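You operate a simulated robot arm through the tools that you are given. There is no shell and no other tool.

You are at the controls of a simulated robot arm. One attempt, no reset.

Task
Pack the blue tray on the kitting table. At the end: the green roller from the kitting table stands on top of the purple block; the brown wooden block is in the blue tray; the white roller from the kitting table is on the silver solar plate (marked "6"); the clear beaker is in the blue tray; whatever was shut is shut again. Leave all else as you found it, and nothing knocked over.

The check looks at the end state, three seconds after you hand in, the way a careful person would. Anything else that was tipped, shoved, dropped, spilled or broken makes it a failure.

Robot
A 6-joint arm with a two-finger parallel gripper, fixed in place. Base frame: the origin is on the floor under the middle of its stand, x ahead of it, y to its left, z up; the work surface is at about z = 0.8. Readings come in m, degrees, newtons and seconds.
With the tool pointing down near the work surface it reaches from about 0.34 to 0.76 m from the base axis. Its first joint turns from -66.0 to 66.0 degrees. Payload 2.45 kg.
The tool frame sits at the grasp point between the pads (the TCP): z along the fingers, y along the line on which they close. The tips reach 0.024 m beyond it. The gripper opens to 0.068 m. The fingers are 0.017 m wide and 0.01 m thick; the gripper's body (0.04 by 0.07 m) begins 0.041 m behind the TCP.
Orientation is that of the tool frame in the base frame, as [roll, pitch, yaw] about the fixed x, y, z axes, in that order (R = Rz(yaw) Ry(pitch) Rx(roll)). With the fingers straight down and closing along the base's y, the tool's x points along the base's -x, its y along +y and its z along -z.

Tools
- The arm moves only by the tool servo_tool. Its argument "steps" is one flat list of numbers, 7 for each row, row after row: the shift along the tool's x, y, z in units of 100 mm (1.0 is 100 mm), then the turn, a rotation vector about the tool's x, y, z in units of 120 degrees (1.0 is 120 degrees), then the finger opening in m, from 0 to 0.068. In form: [tx, ty, tz, wx, wy, wz, fingers, tx, ty, tz, wx, wy, wz, fingers, ...]. A call has 1 to 20 rows; each row is the pose to reach, as a shift and turn from the pose commanded when the call began, along the tool's axes at that moment. A call with a number of a shift or a turn outside -1 to 1 is refused whole. Rows are played at 5 a second. More than 0.05 m and 8.6 degrees between two rows, or a gripper value outside its range, and nothing of the call is played. A pose out of reach is approached as far as the arm can. The call stops where the force on the tool passes 40 N (or 10 N more than at its start, if that is more) or the arm is blocked; 0.2 s more then pass. The fingers move at their own pace (about 0.108 m/s each) and stop on an object; they squeeze with about 43 N. The grip force told is the motor's: it shows also when the fingers shut on nothing. Time passes only in rows, and 0.2 s behind the last, so rows that repeat a pose let the fingers close. It gives the time, the measured TCP pose, the force on the tool (base axes), the opening and the grip force at its end, in the units of the frame above (readings bear some noise), with the torque about the TCP (base axes, N m) and any sound that the robot's microphone picked up.
- Cameras (640 x 400 px; columns grow to the right, rows downward): "scene" is fixed at [0.1574, 0.4137, 1.4506]; the picture's right is [-0.82, -0.58, 0.00], its down [-0.41, 0.58, -0.71] and it looks along [0.41, -0.58, -0.71] (base axes); focal length 298 px, centre (320, 200). "wrist" rides on the gripper at [0.084, 0.011, -0.075] in the tool frame; the picture's right is [-0.13, 0.99, 0.00], its down [-0.60, -0.08, -0.79] and it looks along [-0.79, -0.10, 0.61] (tool axes); focal length 251 px, centre (320, 200). There is no depth. A picture from a camera that has moved, and an enlarged one, comes with that camera's place and axes in the base frame and with its lens.
- snapshot(camera): a new picture of that camera. No time passes.
- inspect(camera, box): a new picture of the part [left, top, right, bottom] of that camera's present view, enlarged. No time passes.
- job_done(): hands the job in; it is judged then, once.

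Nothing tells you positions but the pictures and the camera data. Unless the task says otherwise, let go and move clear before handing in.

The tools are called after ">>>" as a command line: name --argument value ..., lists and objects as JSON in quotes. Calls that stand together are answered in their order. servo_tool: Moves the arm, as the interface text tells. Its arguments: {"type":"object","properties":{"steps":{"type":"array"}},"required":["steps"]} The other tools are called the same way: snapshot (camera) takes a picture; inspect (camera, box) takes an enlarged picture of a part of a camera's view; job_done () hands the job in.

At the start:

```text
time: 0.0
position: [0.4173, -0.123, 1.1477]
tool_rot: [-180.0, -0.1, 180.0]
contact_force: [-0.1, 0.4, -0.7]
ft_torque: [-0.02, -0.02, 0.02]
grip_width: 0.068
gripper_force: 0.2
```

scene: 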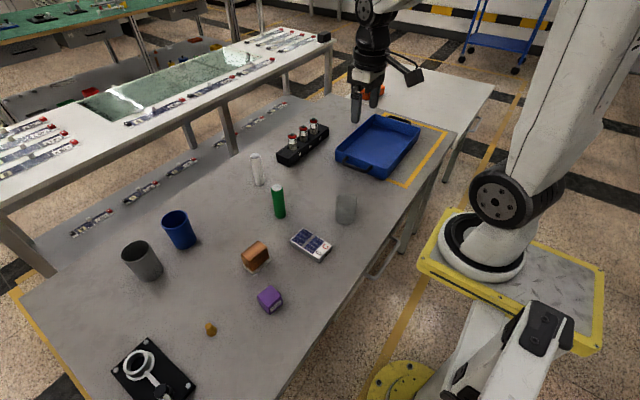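
wrist: 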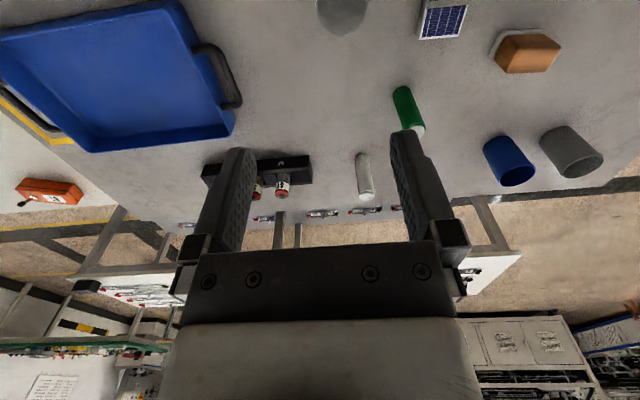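

I see a table with a blue tray, a beaker, solar plate, green and white rollers, brown block, purple block and cups. I'll look at details first before moving.

>>> inspect --camera "scene" --box '[220, 140, 380, 240]'

>>> inspect --camera "scene" --box '[180, 220, 340, 320]'

>>> inspect --camera "scene" --box '[300, 90, 460, 190]'

>>> inspect --camera "scene" --box '[80, 200, 240, 300]'

>>> inspect --camera "scene" --box '[80, 300, 240, 400]'

```text
4.00 times, centred on (300, 190) of scene
camera zoom: at [0.1574, 0.4137, 1.4506], right [-0.82, -0.58, 0.0], down [-0.41, 0.58, -0.71], along [0.41, -0.58, -0.71], focal length 1192 px, centre (400, 240)
```

zoom: 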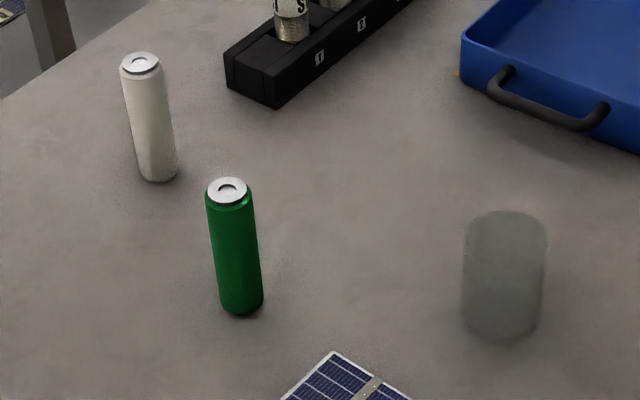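

```text
4.00 times, centred on (260, 270) of scene
camera zoom: at [0.1574, 0.4137, 1.4506], right [-0.82, -0.58, 0.0], down [-0.41, 0.58, -0.71], along [0.41, -0.58, -0.71], focal length 1192 px, centre (560, -80)
```

zoom: 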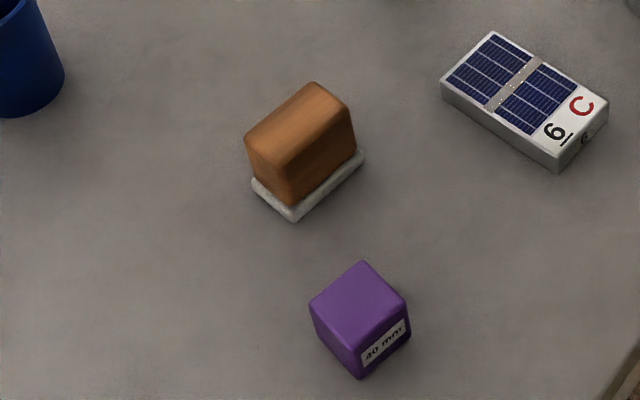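

```text
4.00 times, centred on (380, 140) of scene
camera zoom: at [0.1574, 0.4137, 1.4506], right [-0.82, -0.58, 0.0], down [-0.41, 0.58, -0.71], along [0.41, -0.58, -0.71], focal length 1192 px, centre (80, 440)
```

zoom: 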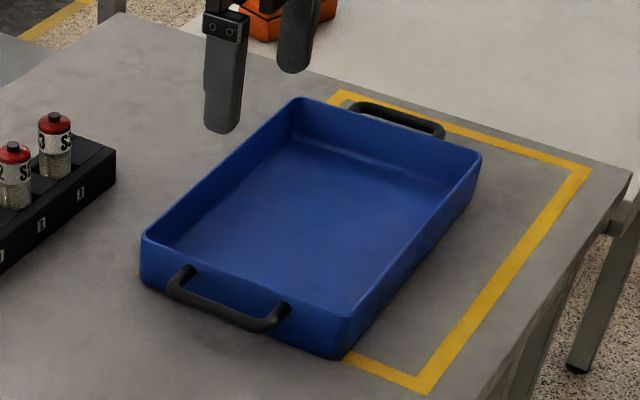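

```text
4.00 times, centred on (160, 250) of scene
camera zoom: at [0.1574, 0.4137, 1.4506], right [-0.82, -0.58, 0.0], down [-0.41, 0.58, -0.71], along [0.41, -0.58, -0.71], focal length 1192 px, centre (960, 0)
```

zoom: 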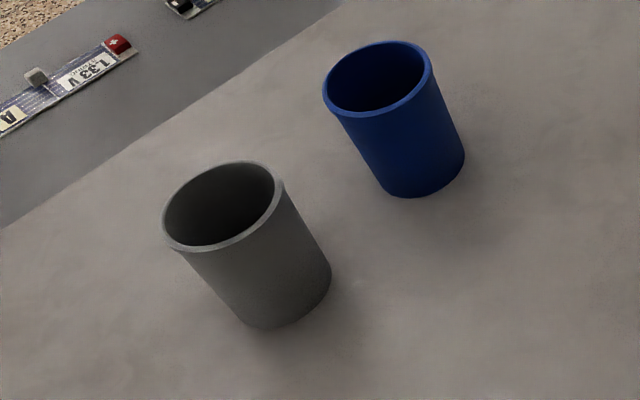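

```text
4.00 times, centred on (160, 350) of scene
camera zoom: at [0.1574, 0.4137, 1.4506], right [-0.82, -0.58, 0.0], down [-0.41, 0.58, -0.71], along [0.41, -0.58, -0.71], focal length 1192 px, centre (960, -400)
```

zoom: 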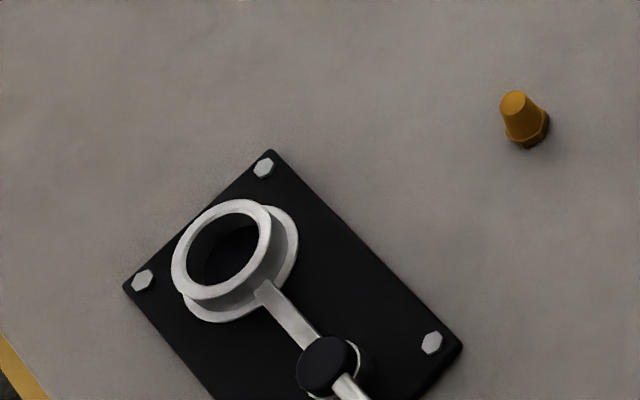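

The table seems to have several standing items; the brown block appears to sit on a thin pale base. I'll check the wrist camera in close-up for details before moving.

>>> inspect --camera "wrist" --box '[300, 0, 640, 212]'

>>> inspect --camera "scene" --box '[230, 230, 290, 268]'

>>> inspect --camera "scene" --box '[320, 180, 380, 218]'

>>> inspect --camera "scene" --box '[260, 100, 350, 160]'

>>> inspect --camera "scene" --box '[0, 0, 340, 212]'

```text
1.88 times, centred on (470, 106) of wrist
camera zoom: at [0.3342, -0.111, 1.2229], right [0.13, 0.99, 0.0], down [0.6, -0.08, 0.79], along [0.79, -0.1, -0.61], focal length 473 px, centre (38, 377)
```

zoom: 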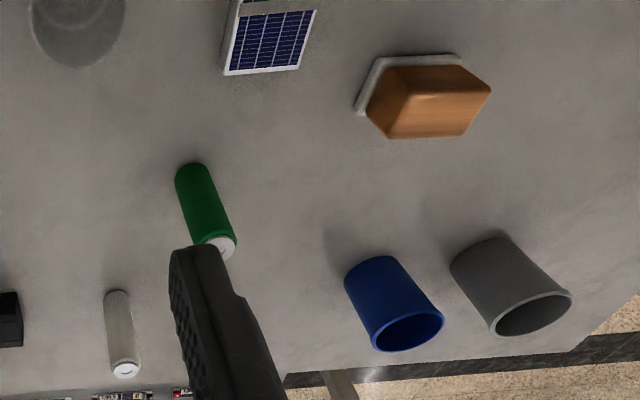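

```text
10.53 times, centred on (260, 249) of scene
camera zoom: at [0.1574, 0.4137, 1.4506], right [-0.82, -0.58, 0.0], down [-0.41, 0.58, -0.71], along [0.41, -0.58, -0.71], focal length 3138 px, centre (952, -316)
```

zoom: 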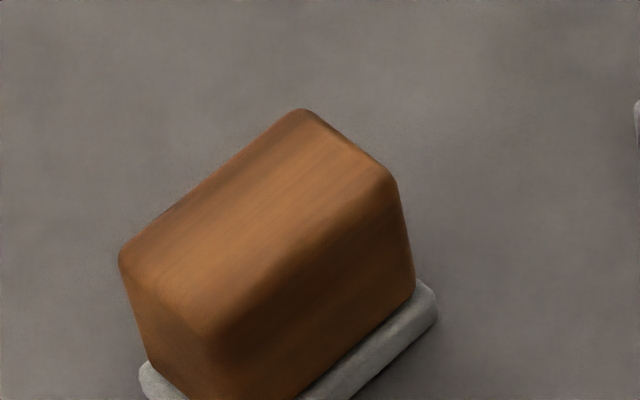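

```text
10.53 times, centred on (350, 199) of scene
camera zoom: at [0.1574, 0.4137, 1.4506], right [-0.82, -0.58, 0.0], down [-0.41, 0.58, -0.71], along [0.41, -0.58, -0.71], focal length 3138 px, centre (4, 210)
```

zoom: 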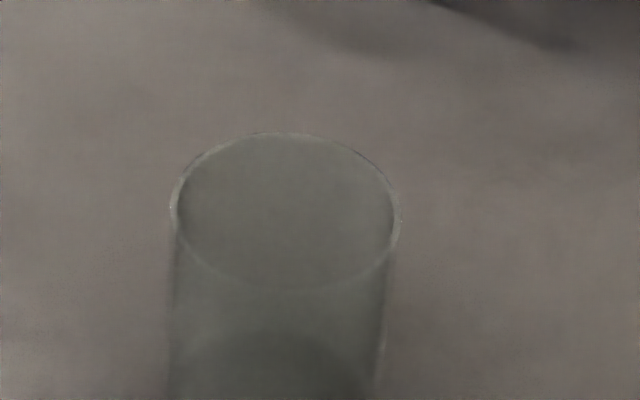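

```text
6.67 times, centred on (305, 130) of scene
camera zoom: at [0.1574, 0.4137, 1.4506], right [-0.82, -0.58, 0.0], down [-0.41, 0.58, -0.71], along [0.41, -0.58, -0.71], focal length 1987 px, centre (420, 667)
```

zoom: 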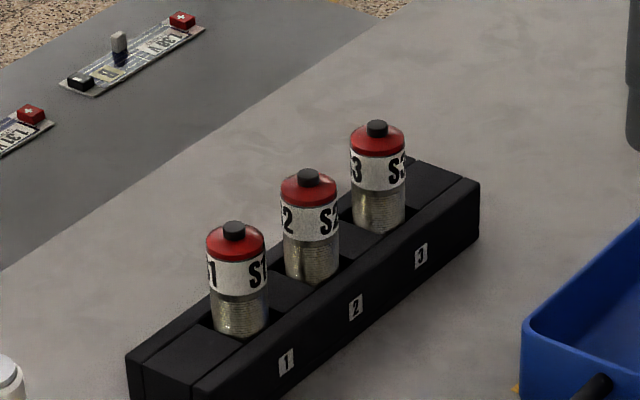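

```text
1.88 times, centred on (170, 106) of scene
camera zoom: at [0.1574, 0.4137, 1.4506], right [-0.82, -0.58, 0.0], down [-0.41, 0.58, -0.71], along [0.41, -0.58, -0.71], focal length 561 px, centre (602, 377)
```

zoom: 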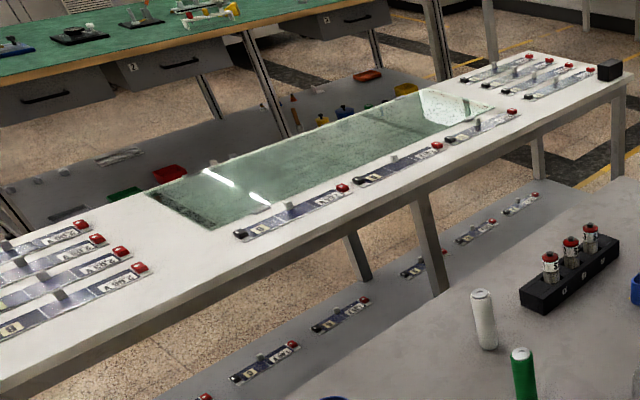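

Both cameras agree on positions: beaker about (0.429, -0.098), green roller (0.594, 0.000), white roller (0.741, -0.068), plate (0.446, 0.046), block (0.525, 0.165), purple (0.43, 0.219), tray near (0.52, -0.48). I'll hover above the beaker first to refine its position.

>>> servo_tool --steps '[-0.06, 0.12, 0.4, 0, 0, 0, 0.068, -0.117, 0.25, 0.8, 0, 0, 0, 0.068, -0.117, 0.25, 1.0, 0, 0, 0, 0.068, -0.117, 0.25, 1.0, 0, 0, 0, 0.068]'

>>> snapshot --camera "wrist"

>>> snapshot --camera "scene"

```text
time: 1.0
position: [0.4299, -0.0978, 1.0479]
tool_rot: [-180.0, 0.0, 179.9]
contact_force: [1.0, 0.1, 0.4]
ft_torque: [0.0, -0.04, 0.0]
grip_width: 0.0678
gripper_force: 0.0
```

```text
taken
camera wrist: at [0.3461, -0.086, 1.1235], right [0.13, 0.99, 0.0], down [0.6, -0.08, 0.79], along [0.79, -0.1, -0.61], focal length 251 px, centre (320, 200)
```

wrist: 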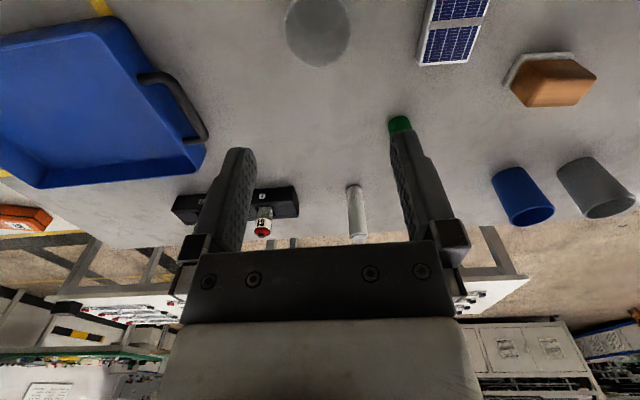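

```text
taken
```

scene: 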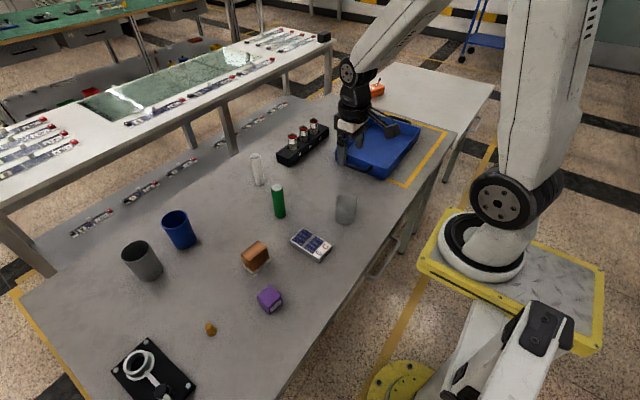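

The beaker sits ahead-top in the wrist view, roughly in line with the gripper centre. I'll zoom in to refine it and look at the tray too.

>>> inspect --camera "wrist" --box '[240, 0, 400, 100]'

>>> inspect --camera "wrist" --box '[0, 0, 240, 200]'

>>> inspect --camera "wrist" --box '[400, 0, 640, 150]'

```text
4.00 times, centred on (320, 50) of wrist
camera zoom: at [0.3461, -0.086, 1.1235], right [0.13, 0.99, 0.0], down [0.6, -0.08, 0.79], along [0.79, -0.1, -0.61], focal length 1006 px, centre (320, 800)
```

zoom: 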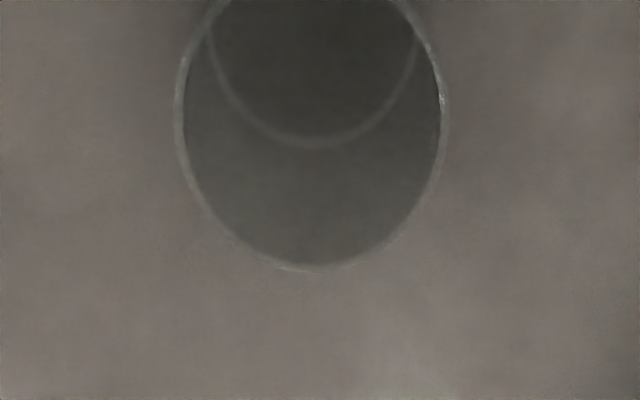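

```text
2.00 times, centred on (120, 100) of wrist
camera zoom: at [0.3461, -0.086, 1.1235], right [0.13, 0.99, 0.0], down [0.6, -0.08, 0.79], along [0.79, -0.1, -0.61], focal length 503 px, centre (720, 400)
```

zoom: 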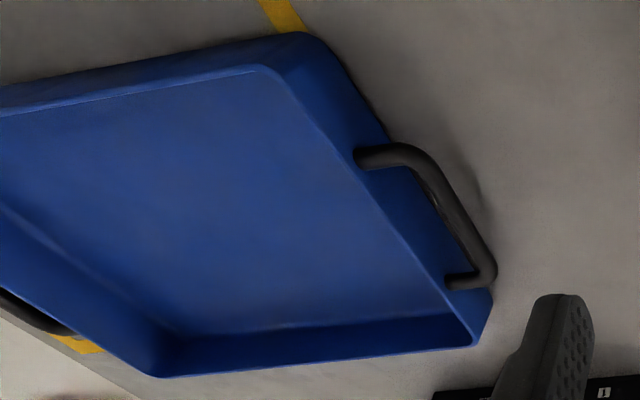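

```text
2.67 times, centred on (520, 75) of wrist
camera zoom: at [0.3461, -0.086, 1.1235], right [0.13, 0.99, 0.0], down [0.6, -0.08, 0.79], along [0.79, -0.1, -0.61], focal length 670 px, centre (-213, 533)
```

zoom: 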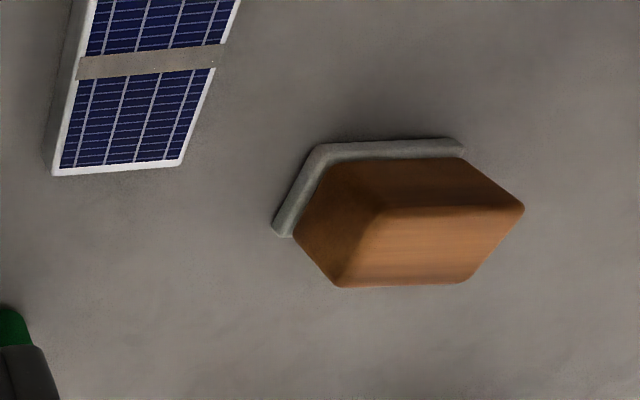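

The beaker's rim is about 58 mm across and centred within a couple of millimetres of the tool. I'll descend partway and check alignment.

>>> servo_tool --steps '[0.01, 0, 0.4, 0, 0, 0, 0.068, 0.01, 0, 0.8, 0, 0, 0, 0.068, 0.01, 0, 1.0, 0, 0, 0, 0.068, 0.01, 0, 1.0, 0, 0, 0, 0.068]'

>>> snapshot --camera "wrist"

>>> inspect --camera "scene" --box '[290, 120, 450, 220]'

```text
time: 2.0
position: [0.429, -0.0977, 0.9486]
tool_rot: [179.9, 0.0, 179.8]
contact_force: [0.3, 0.1, -0.9]
ft_torque: [-0.01, -0.01, 0.03]
grip_width: 0.0683
gripper_force: 0.0
```

```text
taken
camera wrist: at [0.3456, -0.0856, 1.0233], right [0.13, 0.99, 0.0], down [0.6, -0.08, 0.79], along [0.79, -0.1, -0.61], focal length 251 px, centre (320, 200)
```

wrist: 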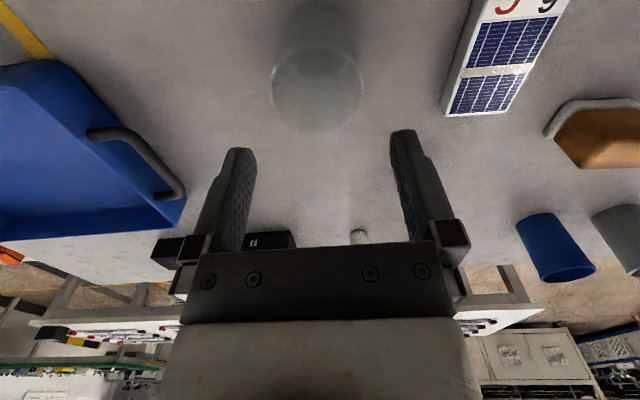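

```text
4.00 times, centred on (370, 170) of scene
camera zoom: at [0.1574, 0.4137, 1.4506], right [-0.82, -0.58, 0.0], down [-0.41, 0.58, -0.71], along [0.41, -0.58, -0.71], focal length 1192 px, centre (120, 320)
```

zoom: 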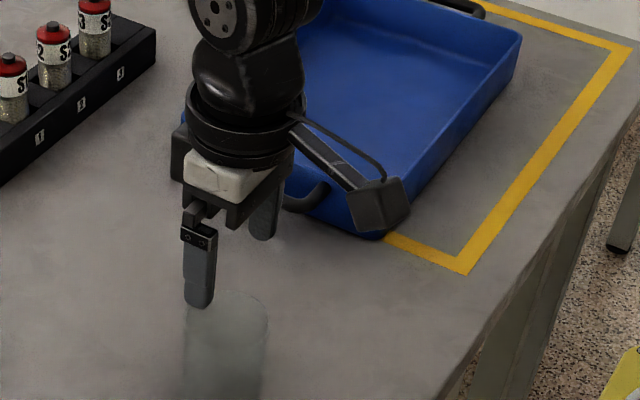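

Rim centred between the fingers in y. Descending over the beaker now, watching for contact.

>>> servo_tool --steps '[0.02, 0, 0.25, 0, 0, 0, 0.068, 0.02, 0, 0.45, 0, 0, 0, 0.068, 0.02, 0, 0.6, 0, 0, 0, 0.068, 0.02, 0, 0.75, 0, 0, 0, 0.068, 0.02, 0, 0.92, 0, 0, 0, 0.068, 0.02, 0, 0.92, 0, 0, 0, 0.068]'

>>> snapshot --camera "wrist"

>>> inspect --camera "scene" --box '[290, 140, 410, 240]'

```text
time: 3.4
position: [0.4258, -0.099, 0.8557]
tool_rot: [-180.0, 0.0, -180.0]
contact_force: [-0.3, 0.4, -0.2]
ft_torque: [0.02, 0.0, -0.01]
grip_width: 0.068
gripper_force: 0.0
```

```text
taken
camera wrist: at [0.3421, -0.0869, 0.9307], right [0.13, 0.99, 0.0], down [0.6, -0.08, 0.79], along [0.79, -0.1, -0.61], focal length 251 px, centre (320, 200)
```

wrist: 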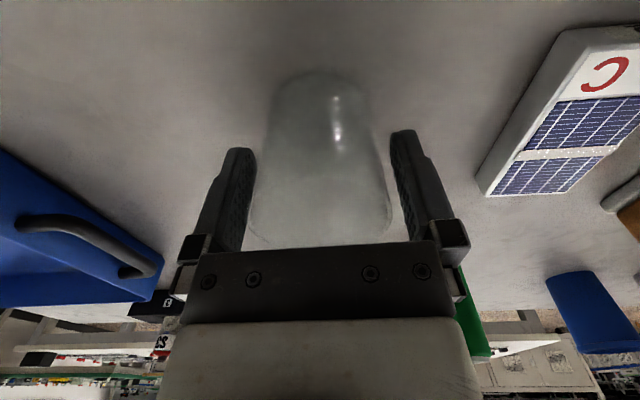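

```text
4.00 times, centred on (350, 190) of scene
camera zoom: at [0.1574, 0.4137, 1.4506], right [-0.82, -0.58, 0.0], down [-0.41, 0.58, -0.71], along [0.41, -0.58, -0.71], focal length 1192 px, centre (200, 240)
```

zoom: 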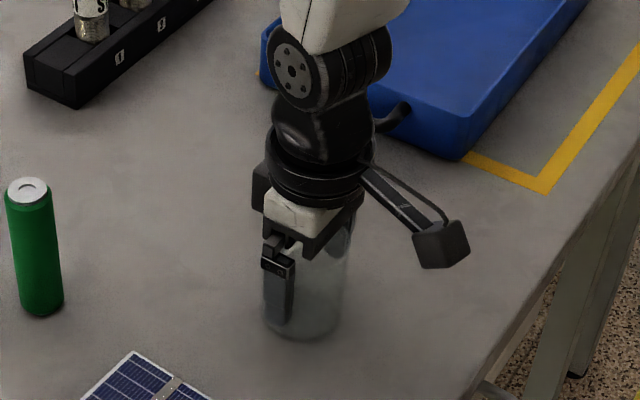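

The fingers straddle the beaker cleanly. Now close on it.

>>> servo_tool --steps '[0, 0, 0, 0, 0, 0, 0.06, 0, 0, 0, 0, 0, 0, 0.052, 0, 0, 0, 0, 0, 0, 0.05, 0, 0, 0, 0, 0, 0, 0.05]'

>>> snapshot --camera "wrist"

```text
time: 4.4
position: [0.4255, -0.0994, 0.8567]
tool_rot: [180.0, -0.1, 179.9]
contact_force: [-0.8, 0.0, 0.3]
ft_torque: [0.03, 0.02, 0.0]
grip_width: 0.057
gripper_force: 42.3
```

```text
taken
camera wrist: at [0.3421, -0.0868, 0.9309], right [0.13, 0.99, 0.0], down [0.6, -0.08, 0.79], along [0.79, -0.1, -0.61], focal length 251 px, centre (320, 200)
```

wrist: 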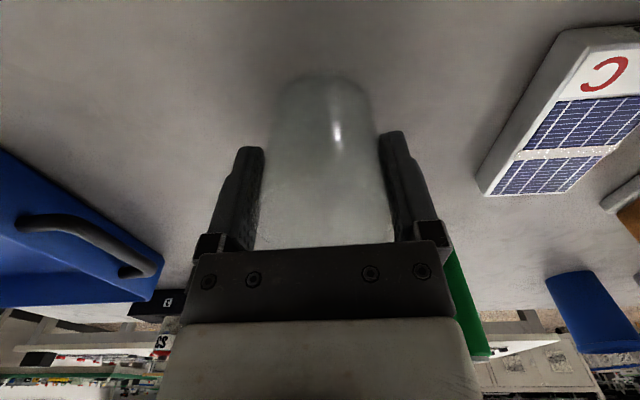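

Grip confirmed (57 mm, 42 N). Lifting the beaker 100 mm straight up.

>>> servo_tool --steps '[0, 0, -0.1, 0, 0, 0, 0.05, 0, 0, -0.3, 0, 0, 0, 0.05, 0, 0, -0.6, 0, 0, 0, 0.05, 0, 0, -0.9, 0, 0, 0, 0.05, 0, 0, -1.0, 0, 0, 0, 0.05, 0, 0, -1.0, 0, 0, 0, 0.05]'

>>> snapshot --camera "scene"

>>> snapshot --camera "wrist"

```text
time: 5.8
position: [0.4265, -0.099, 0.9581]
tool_rot: [179.9, -0.1, 180.0]
contact_force: [0.3, 0.1, -0.5]
ft_torque: [0.02, 0.0, -0.04]
grip_width: 0.0548
gripper_force: 42.6
```

```text
taken
```

scene: 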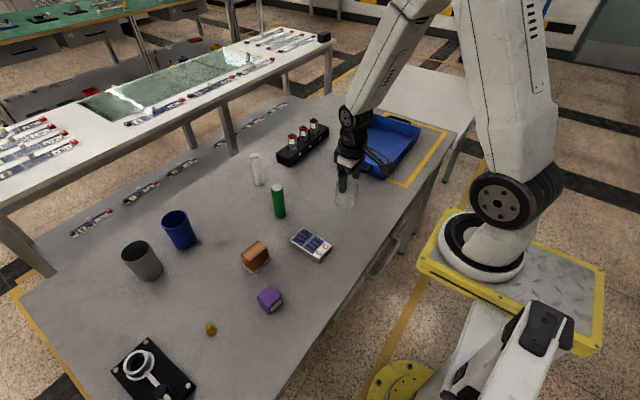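

```text
taken
camera wrist: at [0.3426, -0.0869, 1.0317], right [0.13, 0.99, 0.0], down [0.6, -0.08, 0.79], along [0.79, -0.1, -0.61], focal length 251 px, centre (320, 200)
```

wrist: 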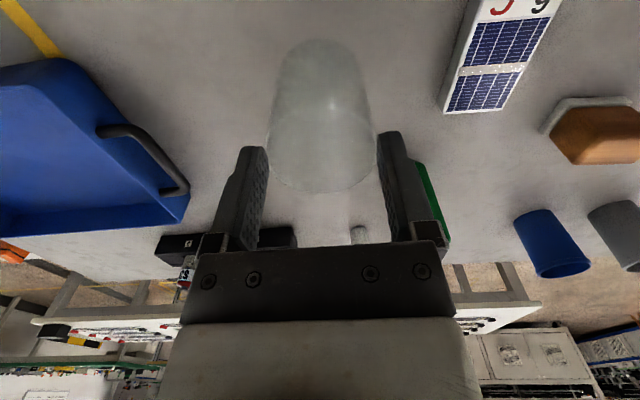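

The beaker appears lower in the grip than before and the width dropped slightly; it may be slipping. I'll look closer.

>>> inspect --camera "scene" --box '[300, 120, 400, 220]'

>>> inspect --camera "wrist" --box '[220, 20, 440, 260]'

```text
4.00 times, centred on (350, 170) of scene
camera zoom: at [0.1574, 0.4137, 1.4506], right [-0.82, -0.58, 0.0], down [-0.41, 0.58, -0.71], along [0.41, -0.58, -0.71], focal length 1192 px, centre (200, 320)
```

zoom: 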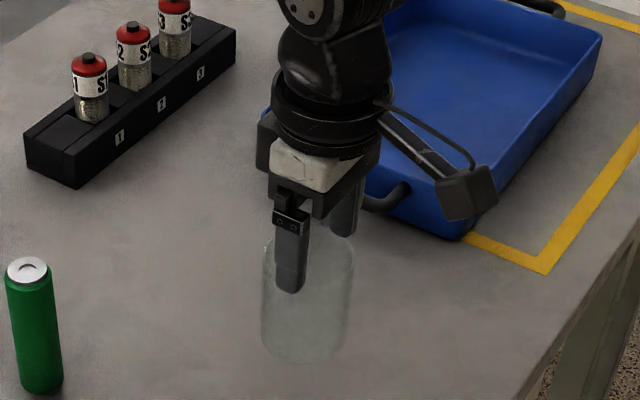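

```text
1.67 times, centred on (330, 140) of wrist
camera zoom: at [0.3426, -0.0869, 1.0317], right [0.13, 0.99, 0.0], down [0.6, -0.08, 0.79], along [0.79, -0.1, -0.61], focal length 419 px, centre (303, 300)
```

zoom: 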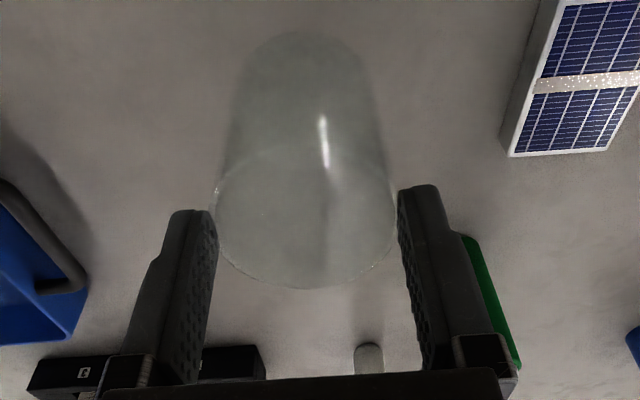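

The beaker looks displaced in the grip. I'll zoom in further on the scene view to judge where it's held before moving anything.

>>> inspect --camera "scene" --box '[325, 165, 373, 213]'

>>> inspect --camera "wrist" --box '[250, 90, 400, 200]'

```text
8.33 times, centred on (349, 189) of scene
camera zoom: at [0.1574, 0.4137, 1.4506], right [-0.82, -0.58, 0.0], down [-0.41, 0.58, -0.71], along [0.41, -0.58, -0.71], focal length 2484 px, centre (78, 292)
```

zoom: 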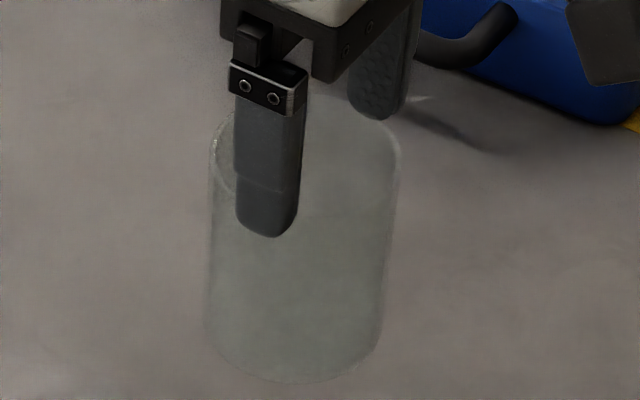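

```text
3.64 times, centred on (325, 145) of wrist
camera zoom: at [0.3426, -0.0869, 1.0317], right [0.13, 0.99, 0.0], down [0.6, -0.08, 0.79], along [0.79, -0.1, -0.61], focal length 914 px, centre (302, 400)
```

zoom: 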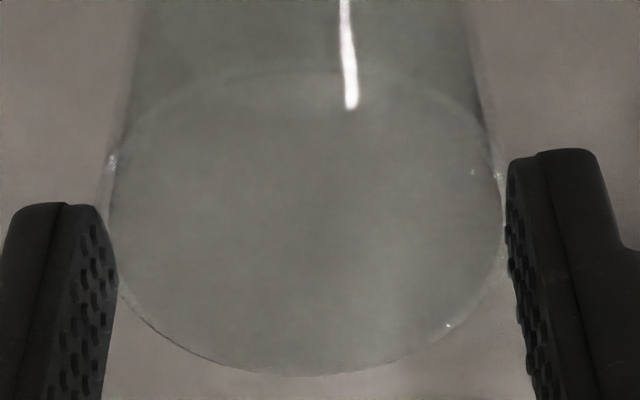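

The beaker has slid down to the fingertips, its base about 60 mm above the table. I'll lower it quickly now, to just above the table, before it slips out.

>>> servo_tool --steps '[0, 0, 0.5, 0, 0, 0, 0.05, 0, 0, 0.56, 0, 0, 0, 0.05]'

>>> inspect --camera "scene" --box '[300, 150, 400, 250]'

>>> snapshot --camera "wrist"

```text
time: 6.4
position: [0.4273, -0.0984, 0.9]
tool_rot: [-179.9, 0.0, 179.9]
contact_force: [0.4, 1.0, -0.9]
ft_torque: [-0.01, 0.03, -0.01]
grip_width: 0.0547
gripper_force: 43.2
```

```text
4.00 times, centred on (350, 200) of scene
camera zoom: at [0.1574, 0.4137, 1.4506], right [-0.82, -0.58, 0.0], down [-0.41, 0.58, -0.71], along [0.41, -0.58, -0.71], focal length 1192 px, centre (200, 200)
```

zoom: 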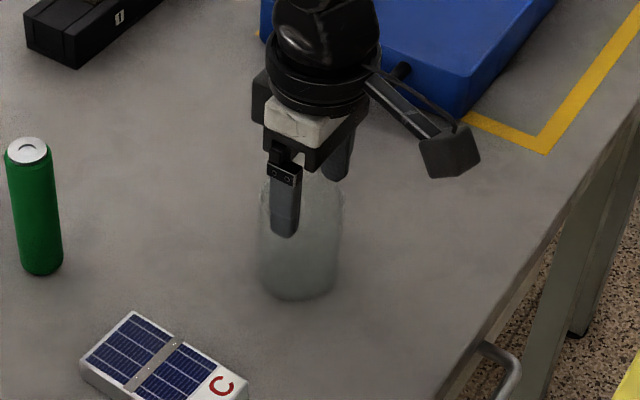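

```text
taken
camera wrist: at [0.3427, -0.0853, 0.9741], right [0.13, 0.99, 0.0], down [0.6, -0.08, 0.79], along [0.79, -0.1, -0.61], focal length 251 px, centre (320, 200)
```

wrist: 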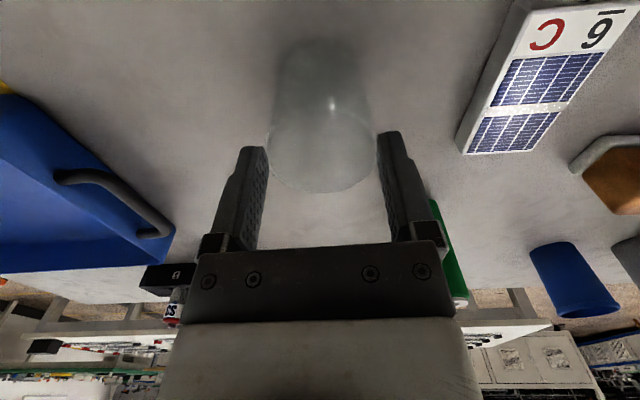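

The hold didn't change during lowering, so it's stable for now but only at the tips. I'll set the beaker down on the table and regrasp it lower.

>>> servo_tool --steps '[0, 0, 0.02, 0, 0, 0, 0.05, 0, 0, 0.04, 0, 0, 0, 0.05, 0, 0, 0.06, 0, 0, 0, 0.05, 0, 0, 0.06, 0, 0, 0, 0.05]'

>>> inspect --camera "scene" --box '[325, 180, 373, 228]'

>>> snapshot --camera "wrist"

```text
time: 7.4
position: [0.4278, -0.0999, 0.8946]
tool_rot: [-179.9, 0.2, 179.9]
contact_force: [-2.4, -2.9, 30.1]
ft_torque: [-0.07, -0.12, -0.12]
grip_width: 0.0543
gripper_force: 43.1
```

```text
8.33 times, centred on (349, 204) of scene
camera zoom: at [0.1569, 0.4137, 1.4507], right [-0.82, -0.58, 0.0], down [-0.41, 0.58, -0.71], along [0.41, -0.58, -0.71], focal length 2484 px, centre (78, 167)
```

zoom: 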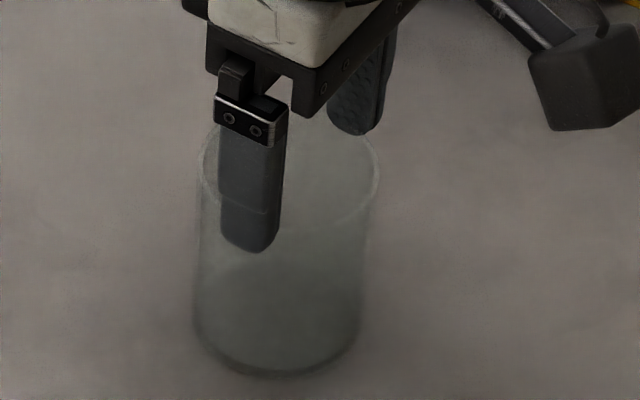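

```text
taken
camera wrist: at [0.3439, -0.0859, 0.9693], right [0.13, 0.99, 0.0], down [0.6, -0.08, 0.8], along [0.79, -0.1, -0.61], focal length 251 px, centre (320, 200)
```

wrist: 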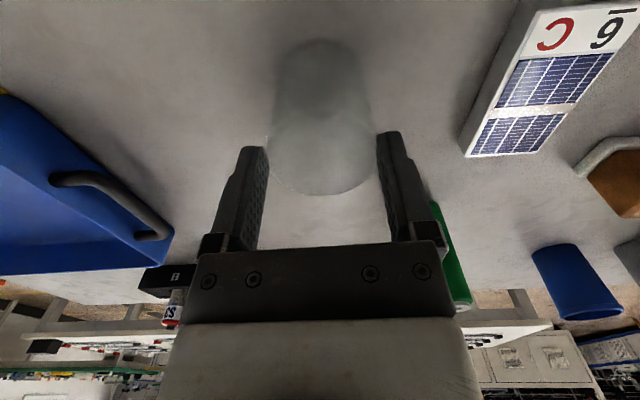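

The beaker is on the table (30 N upward). I'll ease off the pressure, then open and check it stays upright.

>>> servo_tool --steps '[0, 0, -0.008, 0, 0, 0, 0.05, 0, 0, -0.008, 0, 0, 0, 0.05]'

```text
time: 8.0
position: [0.426, -0.0978, 0.8952]
tool_rot: [180.0, 0.1, 179.9]
contact_force: [3.5, -0.8, 11.1]
ft_torque: [-0.05, -0.62, -0.06]
grip_width: 0.0542
gripper_force: 42.7
```

Still 11 N pressing; easing slightly more, then opening.

>>> servo_tool --steps '[0, 0, -0.004, 0, 0, 0, 0.05, 0, 0, -0.004, 0, 0, 0, 0.056, 0, 0, -0.004, 0, 0, 0, 0.06, 0, 0, -0.004, 0, 0, 0, 0.064, 0, 0, -0.004, 0, 0, 0, 0.068, 0, 0, -0.004, 0, 0, 0, 0.068]'

>>> inspect --camera "scene" --box '[325, 180, 373, 228]'

>>> inspect --camera "wrist" --box '[220, 20, 440, 260]'

```text
time: 9.4
position: [0.4269, -0.0984, 0.895]
tool_rot: [180.0, 0.0, -180.0]
contact_force: [0.9, -1.0, 0.5]
ft_torque: [0.0, -0.01, 0.02]
grip_width: 0.068
gripper_force: 0.0
```

```text
8.33 times, centred on (349, 204) of scene
camera zoom: at [0.1574, 0.4137, 1.4506], right [-0.82, -0.58, 0.0], down [-0.41, 0.58, -0.71], along [0.41, -0.58, -0.71], focal length 2484 px, centre (78, 167)
```

zoom: 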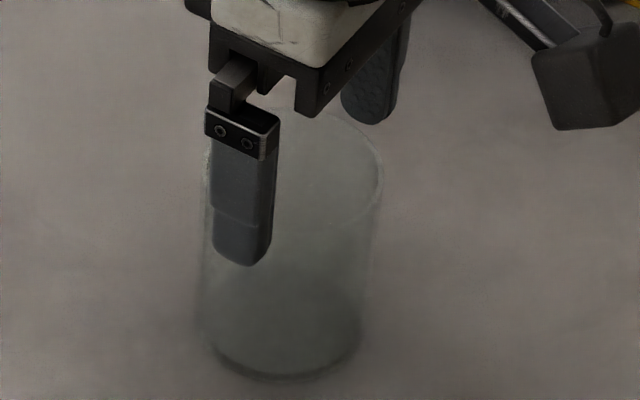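

```text
1.67 times, centred on (330, 140) of wrist
camera zoom: at [0.3432, -0.086, 0.97], right [0.13, 0.99, 0.0], down [0.6, -0.08, 0.79], along [0.79, -0.1, -0.61], focal length 419 px, centre (303, 300)
```

zoom: 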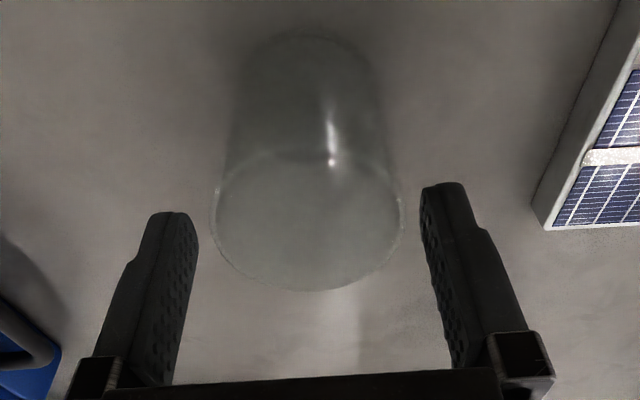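

The beaker stands upright, centred between the open fingers. I'll descend about 52 mm for a deeper grasp, then close.

>>> servo_tool --steps '[-0.02, 0, 0.15, 0, 0, 0, 0.068, -0.02, 0, 0.3, 0, 0, 0, 0.068, -0.02, 0, 0.45, 0, 0, 0, 0.068, -0.02, 0, 0.52, 0, 0, 0, 0.068, -0.02, 0, 0.52, 0, 0, 0, 0.068, -0.02, 0, 0.52, 0, 0, 0, 0.06, -0.02, 0, 0.52, 0, 0, 0, 0.05, -0.02, 0, 0.52, 0, 0, 0, 0.045, -0.02, 0, 0.52, 0, 0, 0, 0.045, -0.02, 0, 0.52, 0, 0, 0, 0.045]'

>>> inspect --camera "scene" --box '[325, 180, 373, 228]'

>>> inspect --camera "wrist" --box '[220, 20, 440, 260]'

```text
time: 11.6
position: [0.4285, -0.0966, 0.8434]
tool_rot: [180.0, 0.0, -180.0]
contact_force: [0.5, 0.2, 0.1]
ft_torque: [0.02, 0.04, -0.05]
grip_width: 0.0549
gripper_force: 42.6
```

```text
8.33 times, centred on (349, 204) of scene
camera zoom: at [0.1574, 0.4137, 1.4506], right [-0.82, -0.58, 0.0], down [-0.41, 0.58, -0.71], along [0.41, -0.58, -0.71], focal length 2484 px, centre (78, 167)
```

zoom: 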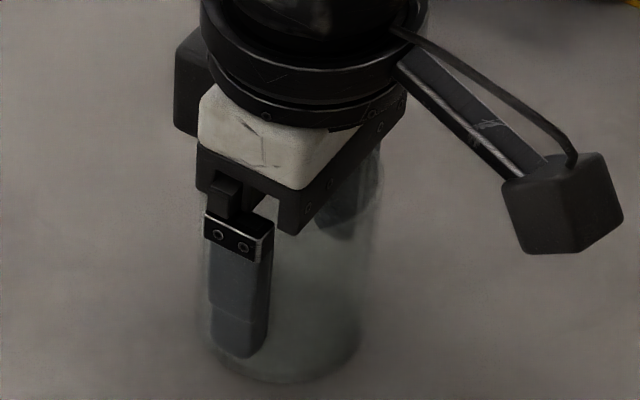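

```text
1.67 times, centred on (330, 140) of wrist
camera zoom: at [0.3452, -0.085, 0.9187], right [0.13, 0.99, 0.0], down [0.6, -0.08, 0.79], along [0.79, -0.1, -0.61], focal length 419 px, centre (303, 300)
```

zoom: 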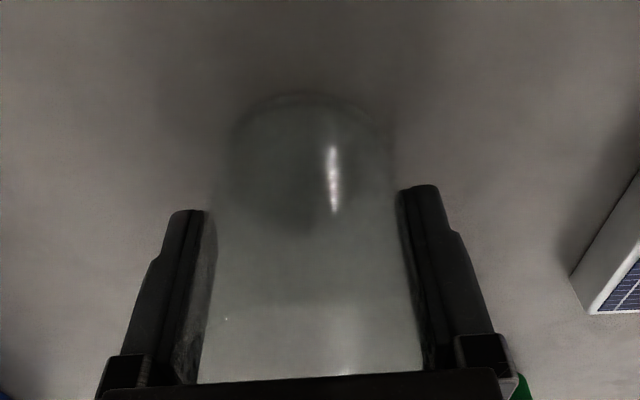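

Good deep grip at 55 mm. I'll lift slowly and check for slip.

>>> servo_tool --steps '[0, 0, -0.03, 0, 0, 0, 0.045, 0, 0, -0.06, 0, 0, 0, 0.045, 0, 0, -0.1, 0, 0, 0, 0.045, 0, 0, -0.15, 0, 0, 0, 0.045, 0, 0, -0.2, 0, 0, 0, 0.045, 0, 0, -0.2, 0, 0, 0, 0.045]'

>>> inspect --camera "scene" --box '[325, 180, 373, 228]'

>>> inspect --camera "wrist" --box '[220, 20, 440, 260]'

```text
time: 13.0
position: [0.4286, -0.097, 0.8633]
tool_rot: [-180.0, -0.1, 179.9]
contact_force: [-0.3, 0.1, 0.1]
ft_torque: [-0.02, 0.02, 0.0]
grip_width: 0.055
gripper_force: 43.0
```

```text
8.33 times, centred on (349, 204) of scene
camera zoom: at [0.1574, 0.4137, 1.4506], right [-0.82, -0.58, 0.0], down [-0.41, 0.58, -0.71], along [0.41, -0.58, -0.71], focal length 2484 px, centre (78, 167)
```

zoom: 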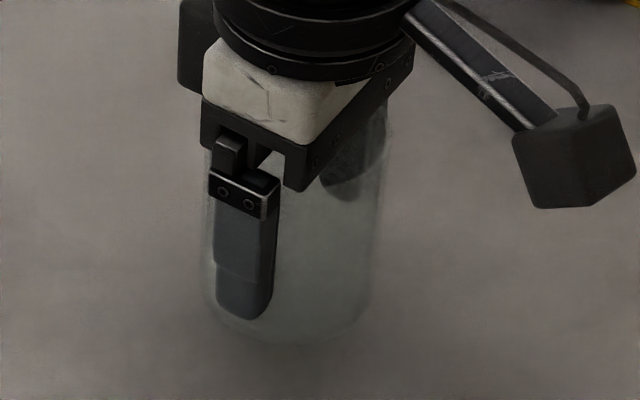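

```text
1.67 times, centred on (330, 140) of wrist
camera zoom: at [0.3449, -0.0859, 0.9376], right [0.13, 0.99, 0.0], down [0.6, -0.08, 0.79], along [0.79, -0.1, -0.61], focal length 419 px, centre (303, 300)
```

zoom: 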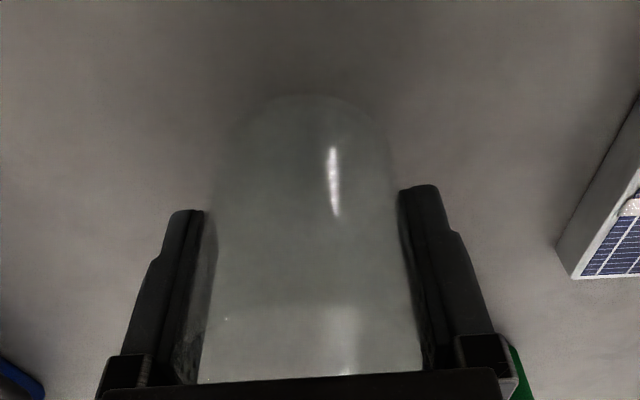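

No slip this time. Continuing the lift to a safe carry height.

>>> servo_tool --steps '[0, 0, -0.1, 0, 0, 0, 0.045, 0, 0, -0.25, 0, 0, 0, 0.045, 0, 0, -0.4, 0, 0, 0, 0.045, 0, 0, -0.55, 0, 0, 0, 0.045, 0, 0, -0.7, 0, 0, 0, 0.045, 0, 0, -0.8, 0, 0, 0, 0.045, 0, 0, -0.85, 0, 0, 0, 0.045, 0, 0, -0.85, 0, 0, 0, 0.045]'

>>> inspect --camera "wrist" --box '[220, 20, 440, 260]'

>>> snapshot --camera "scene"

```text
time: 14.8
position: [0.4279, -0.0988, 0.9479]
tool_rot: [-179.9, 0.0, 180.0]
contact_force: [-0.4, 0.4, -0.1]
ft_torque: [-0.01, 0.03, 0.04]
grip_width: 0.0545
gripper_force: 43.2
```

```text
1.67 times, centred on (330, 140) of wrist
camera zoom: at [0.3444, -0.086, 1.0235], right [0.13, 0.99, 0.0], down [0.6, -0.08, 0.79], along [0.79, -0.1, -0.61], focal length 419 px, centre (303, 300)
```

zoom: 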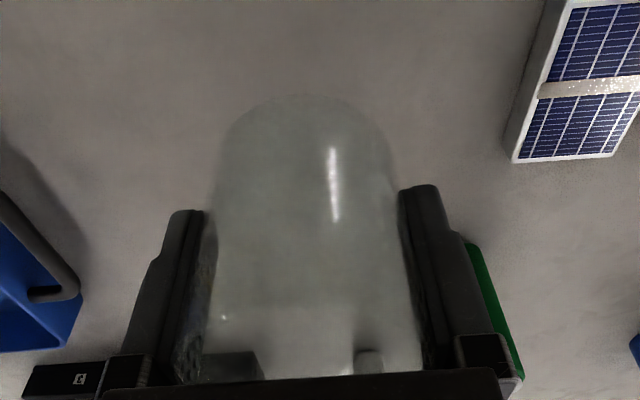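

```text
taken
```

scene: 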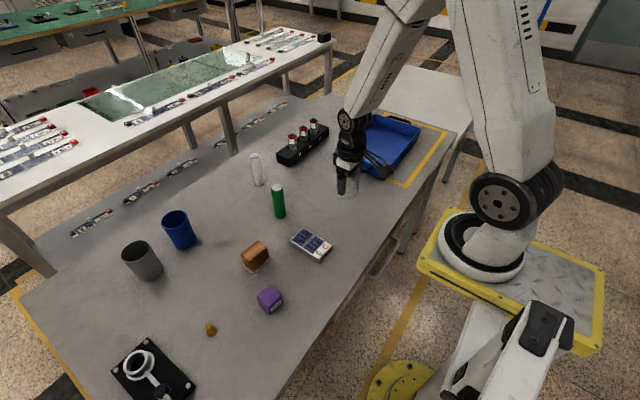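

Beaker held firmly. Carrying it toward the tray (y decreasing) in stages.

>>> servo_tool --steps '[-0.02, -0.15, -0.02, 0, 0, 0, 0.045, -0.04, -0.4, -0.04, 0, 0, 0, 0.045, -0.07, -0.7, -0.05, 0, 0, 0, 0.045, -0.1, -1.0, -0.05, 0, 0, 0, 0.045]'

>>> servo_tool --steps '[-0.03, -0.3, 0, 0, 0, 0, 0.045, -0.06, -0.6, 0, 0, 0, 0, 0.045, -0.1, -1.0, 0, 0, 0, 0, 0.045]'

>>> snapshot --camera "scene"

>>> snapshot --camera "wrist"

```text
time: 15.8
position: [0.4377, -0.199, 0.9528]
tool_rot: [180.0, -0.1, 180.0]
contact_force: [0.1, -1.1, -0.7]
ft_torque: [0.02, 0.01, 0.02]
grip_width: 0.0548
gripper_force: 43.2
```

```text
time: 16.6
position: [0.4477, -0.2965, 0.9518]
tool_rot: [-179.9, 0.0, 180.0]
contact_force: [-0.6, 0.6, -1.3]
ft_torque: [0.02, 0.03, 0.0]
grip_width: 0.0548
gripper_force: 43.0
```

```text
taken
```

scene: 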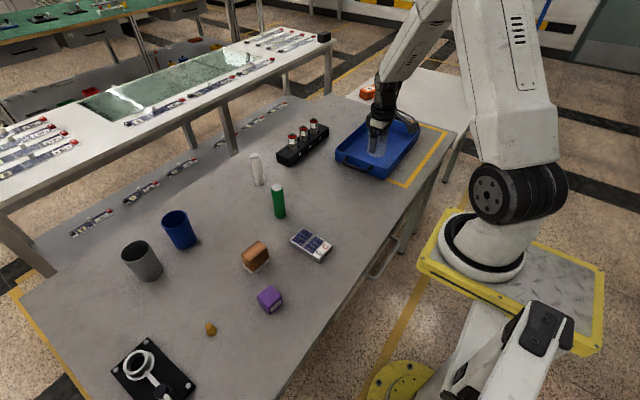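

```text
taken
camera wrist: at [0.3634, -0.2848, 1.0274], right [0.13, 0.99, 0.0], down [0.6, -0.08, 0.79], along [0.79, -0.1, -0.61], focal length 251 px, centre (320, 200)
```

wrist: 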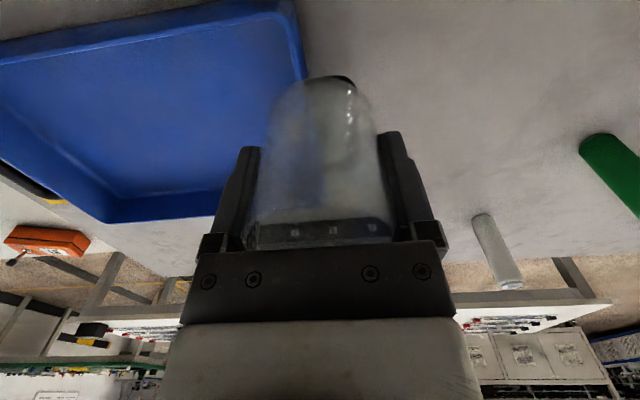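

Clear of the tray rim and moving over it. Continuing to the drop spot near (0.47, -0.50).

>>> servo_tool --steps '[-0.03, -0.3, 0, 0, 0, 0, 0.045, -0.06, -0.6, 0, 0, 0, 0, 0.045, -0.1, -1.0, 0, 0, 0, 0, 0.045]'

>>> servo_tool --steps '[-0.03, -0.4, 0, 0, 0, 0, 0.045, -0.06, -0.7, 0, 0, 0, 0, 0.045, -0.1, -0.9, 0, 0, 0, 0, 0.045, -0.1, -1.0, 0, 0, 0, 0, 0.045, -0.1, -1.0, 0, 0, 0, 0, 0.045]'

>>> snapshot --camera "scene"

>>> snapshot --camera "wrist"

```text
time: 17.4
position: [0.4591, -0.399, 0.953]
tool_rot: [179.9, 0.0, -179.9]
contact_force: [-0.3, -0.1, 0.3]
ft_torque: [0.01, 0.03, 0.01]
grip_width: 0.0547
gripper_force: 43.1
```

```text
time: 18.6
position: [0.4692, -0.4982, 0.9521]
tool_rot: [180.0, 0.0, 180.0]
contact_force: [0.1, -1.0, -1.0]
ft_torque: [0.0, 0.0, 0.0]
grip_width: 0.0547
gripper_force: 42.6
```

```text
taken
```

scene: 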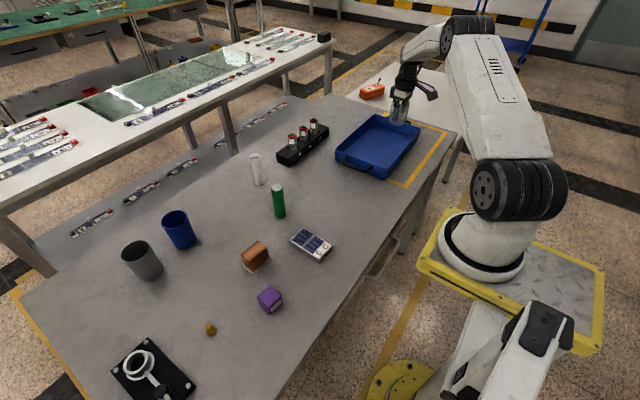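

```text
taken
camera wrist: at [0.386, -0.4861, 1.0284], right [0.13, 0.99, 0.0], down [0.6, -0.08, 0.79], along [0.79, -0.1, -0.61], focal length 251 px, centre (320, 200)
```

wrist: 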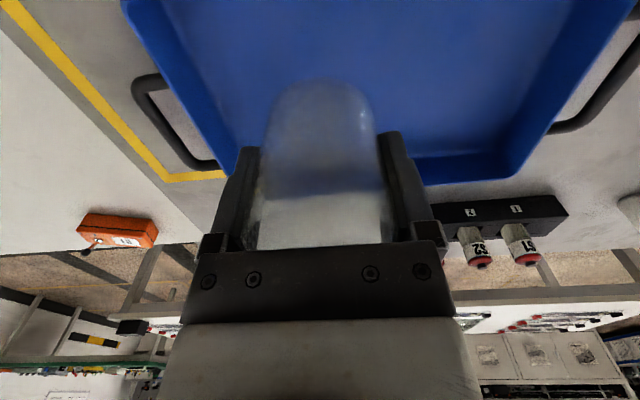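

The beaker hangs over the near-centre of the tray floor, clear of all walls. Lowering most of the way.

>>> servo_tool --steps '[0, 0, 0.2, 0, 0, 0, 0.045, 0, 0, 0.4, 0, 0, 0, 0.045, 0, 0, 0.6, 0, 0, 0, 0.045, 0, 0, 0.75, 0, 0, 0, 0.045, 0, 0, 0.88, 0, 0, 0, 0.045, 0, 0, 0.92, 0, 0, 0, 0.045, 0, 0, 0.95, 0, 0, 0, 0.045, 0, 0, 0.95, 0, 0, 0, 0.045]'

>>> inspect --camera "scene" --box '[350, 80, 450, 180]'

>>> snapshot --camera "wrist"

```text
time: 20.4
position: [0.4702, -0.4984, 0.8587]
tool_rot: [180.0, 0.1, -179.8]
contact_force: [0.2, 0.9, -0.6]
ft_torque: [0.0, 0.0, 0.0]
grip_width: 0.055
gripper_force: 42.6
```

```text
4.00 times, centred on (400, 130) of scene
camera zoom: at [0.1574, 0.4137, 1.4506], right [-0.82, -0.58, 0.0], down [-0.41, 0.58, -0.71], along [0.41, -0.58, -0.71], focal length 1192 px, centre (0, 480)
```

zoom: 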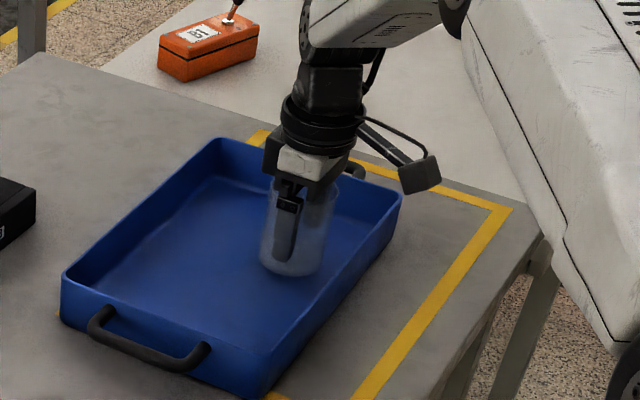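

```text
taken
camera wrist: at [0.3855, -0.4868, 0.9333], right [0.13, 0.99, 0.0], down [0.6, -0.08, 0.79], along [0.79, -0.1, -0.61], focal length 251 px, centre (320, 200)
```

wrist: 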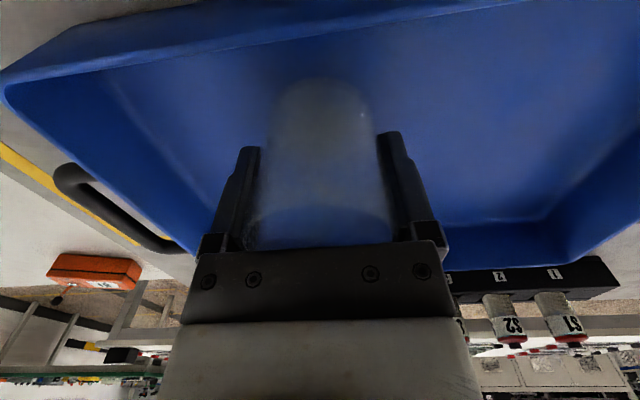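

Almost there; lowering in small increments until I feel the tray floor.

>>> servo_tool --steps '[0, 0, 0.03, 0, 0, 0, 0.045, 0, 0, 0.06, 0, 0, 0, 0.045, 0, 0, 0.07, 0, 0, 0, 0.045]'

>>> servo_tool --steps '[0, 0, 0.01, 0, 0, 0, 0.045, 0, 0, 0.015, 0, 0, 0, 0.045]'

```text
time: 21.2
position: [0.4676, -0.5002, 0.8511]
tool_rot: [180.0, 0.0, 180.0]
contact_force: [-0.5, -0.8, -0.9]
ft_torque: [0.04, -0.04, 0.01]
grip_width: 0.0549
gripper_force: 43.2
```

```text
time: 21.8
position: [0.4677, -0.499, 0.8499]
tool_rot: [-180.0, 0.0, 179.9]
contact_force: [0.6, 0.3, -0.8]
ft_torque: [0.0, 0.03, 0.02]
grip_width: 0.0548
gripper_force: 42.6
```

>>> servo_tool --steps '[0, 0, 0.01, 0, 0, 0, 0.045, 0, 0, 0.015, 0, 0, 0, 0.045]'

>>> servo_tool --steps '[0, 0, 0.007, 0, 0, 0, 0.045, 0, 0, 0.01, 0, 0, 0, 0.045]'

```text
time: 22.4
position: [0.4677, -0.498, 0.8486]
tool_rot: [-179.9, -0.1, -180.0]
contact_force: [-0.2, 1.6, 3.3]
ft_torque: [0.05, 0.04, 0.01]
grip_width: 0.0549
gripper_force: 42.7
```

```text
time: 23.0
position: [0.4679, -0.4994, 0.8493]
tool_rot: [-179.9, 0.1, -179.9]
contact_force: [-3.5, -0.4, 9.2]
ft_torque: [0.03, 0.1, 0.06]
grip_width: 0.0547
gripper_force: 43.5
```

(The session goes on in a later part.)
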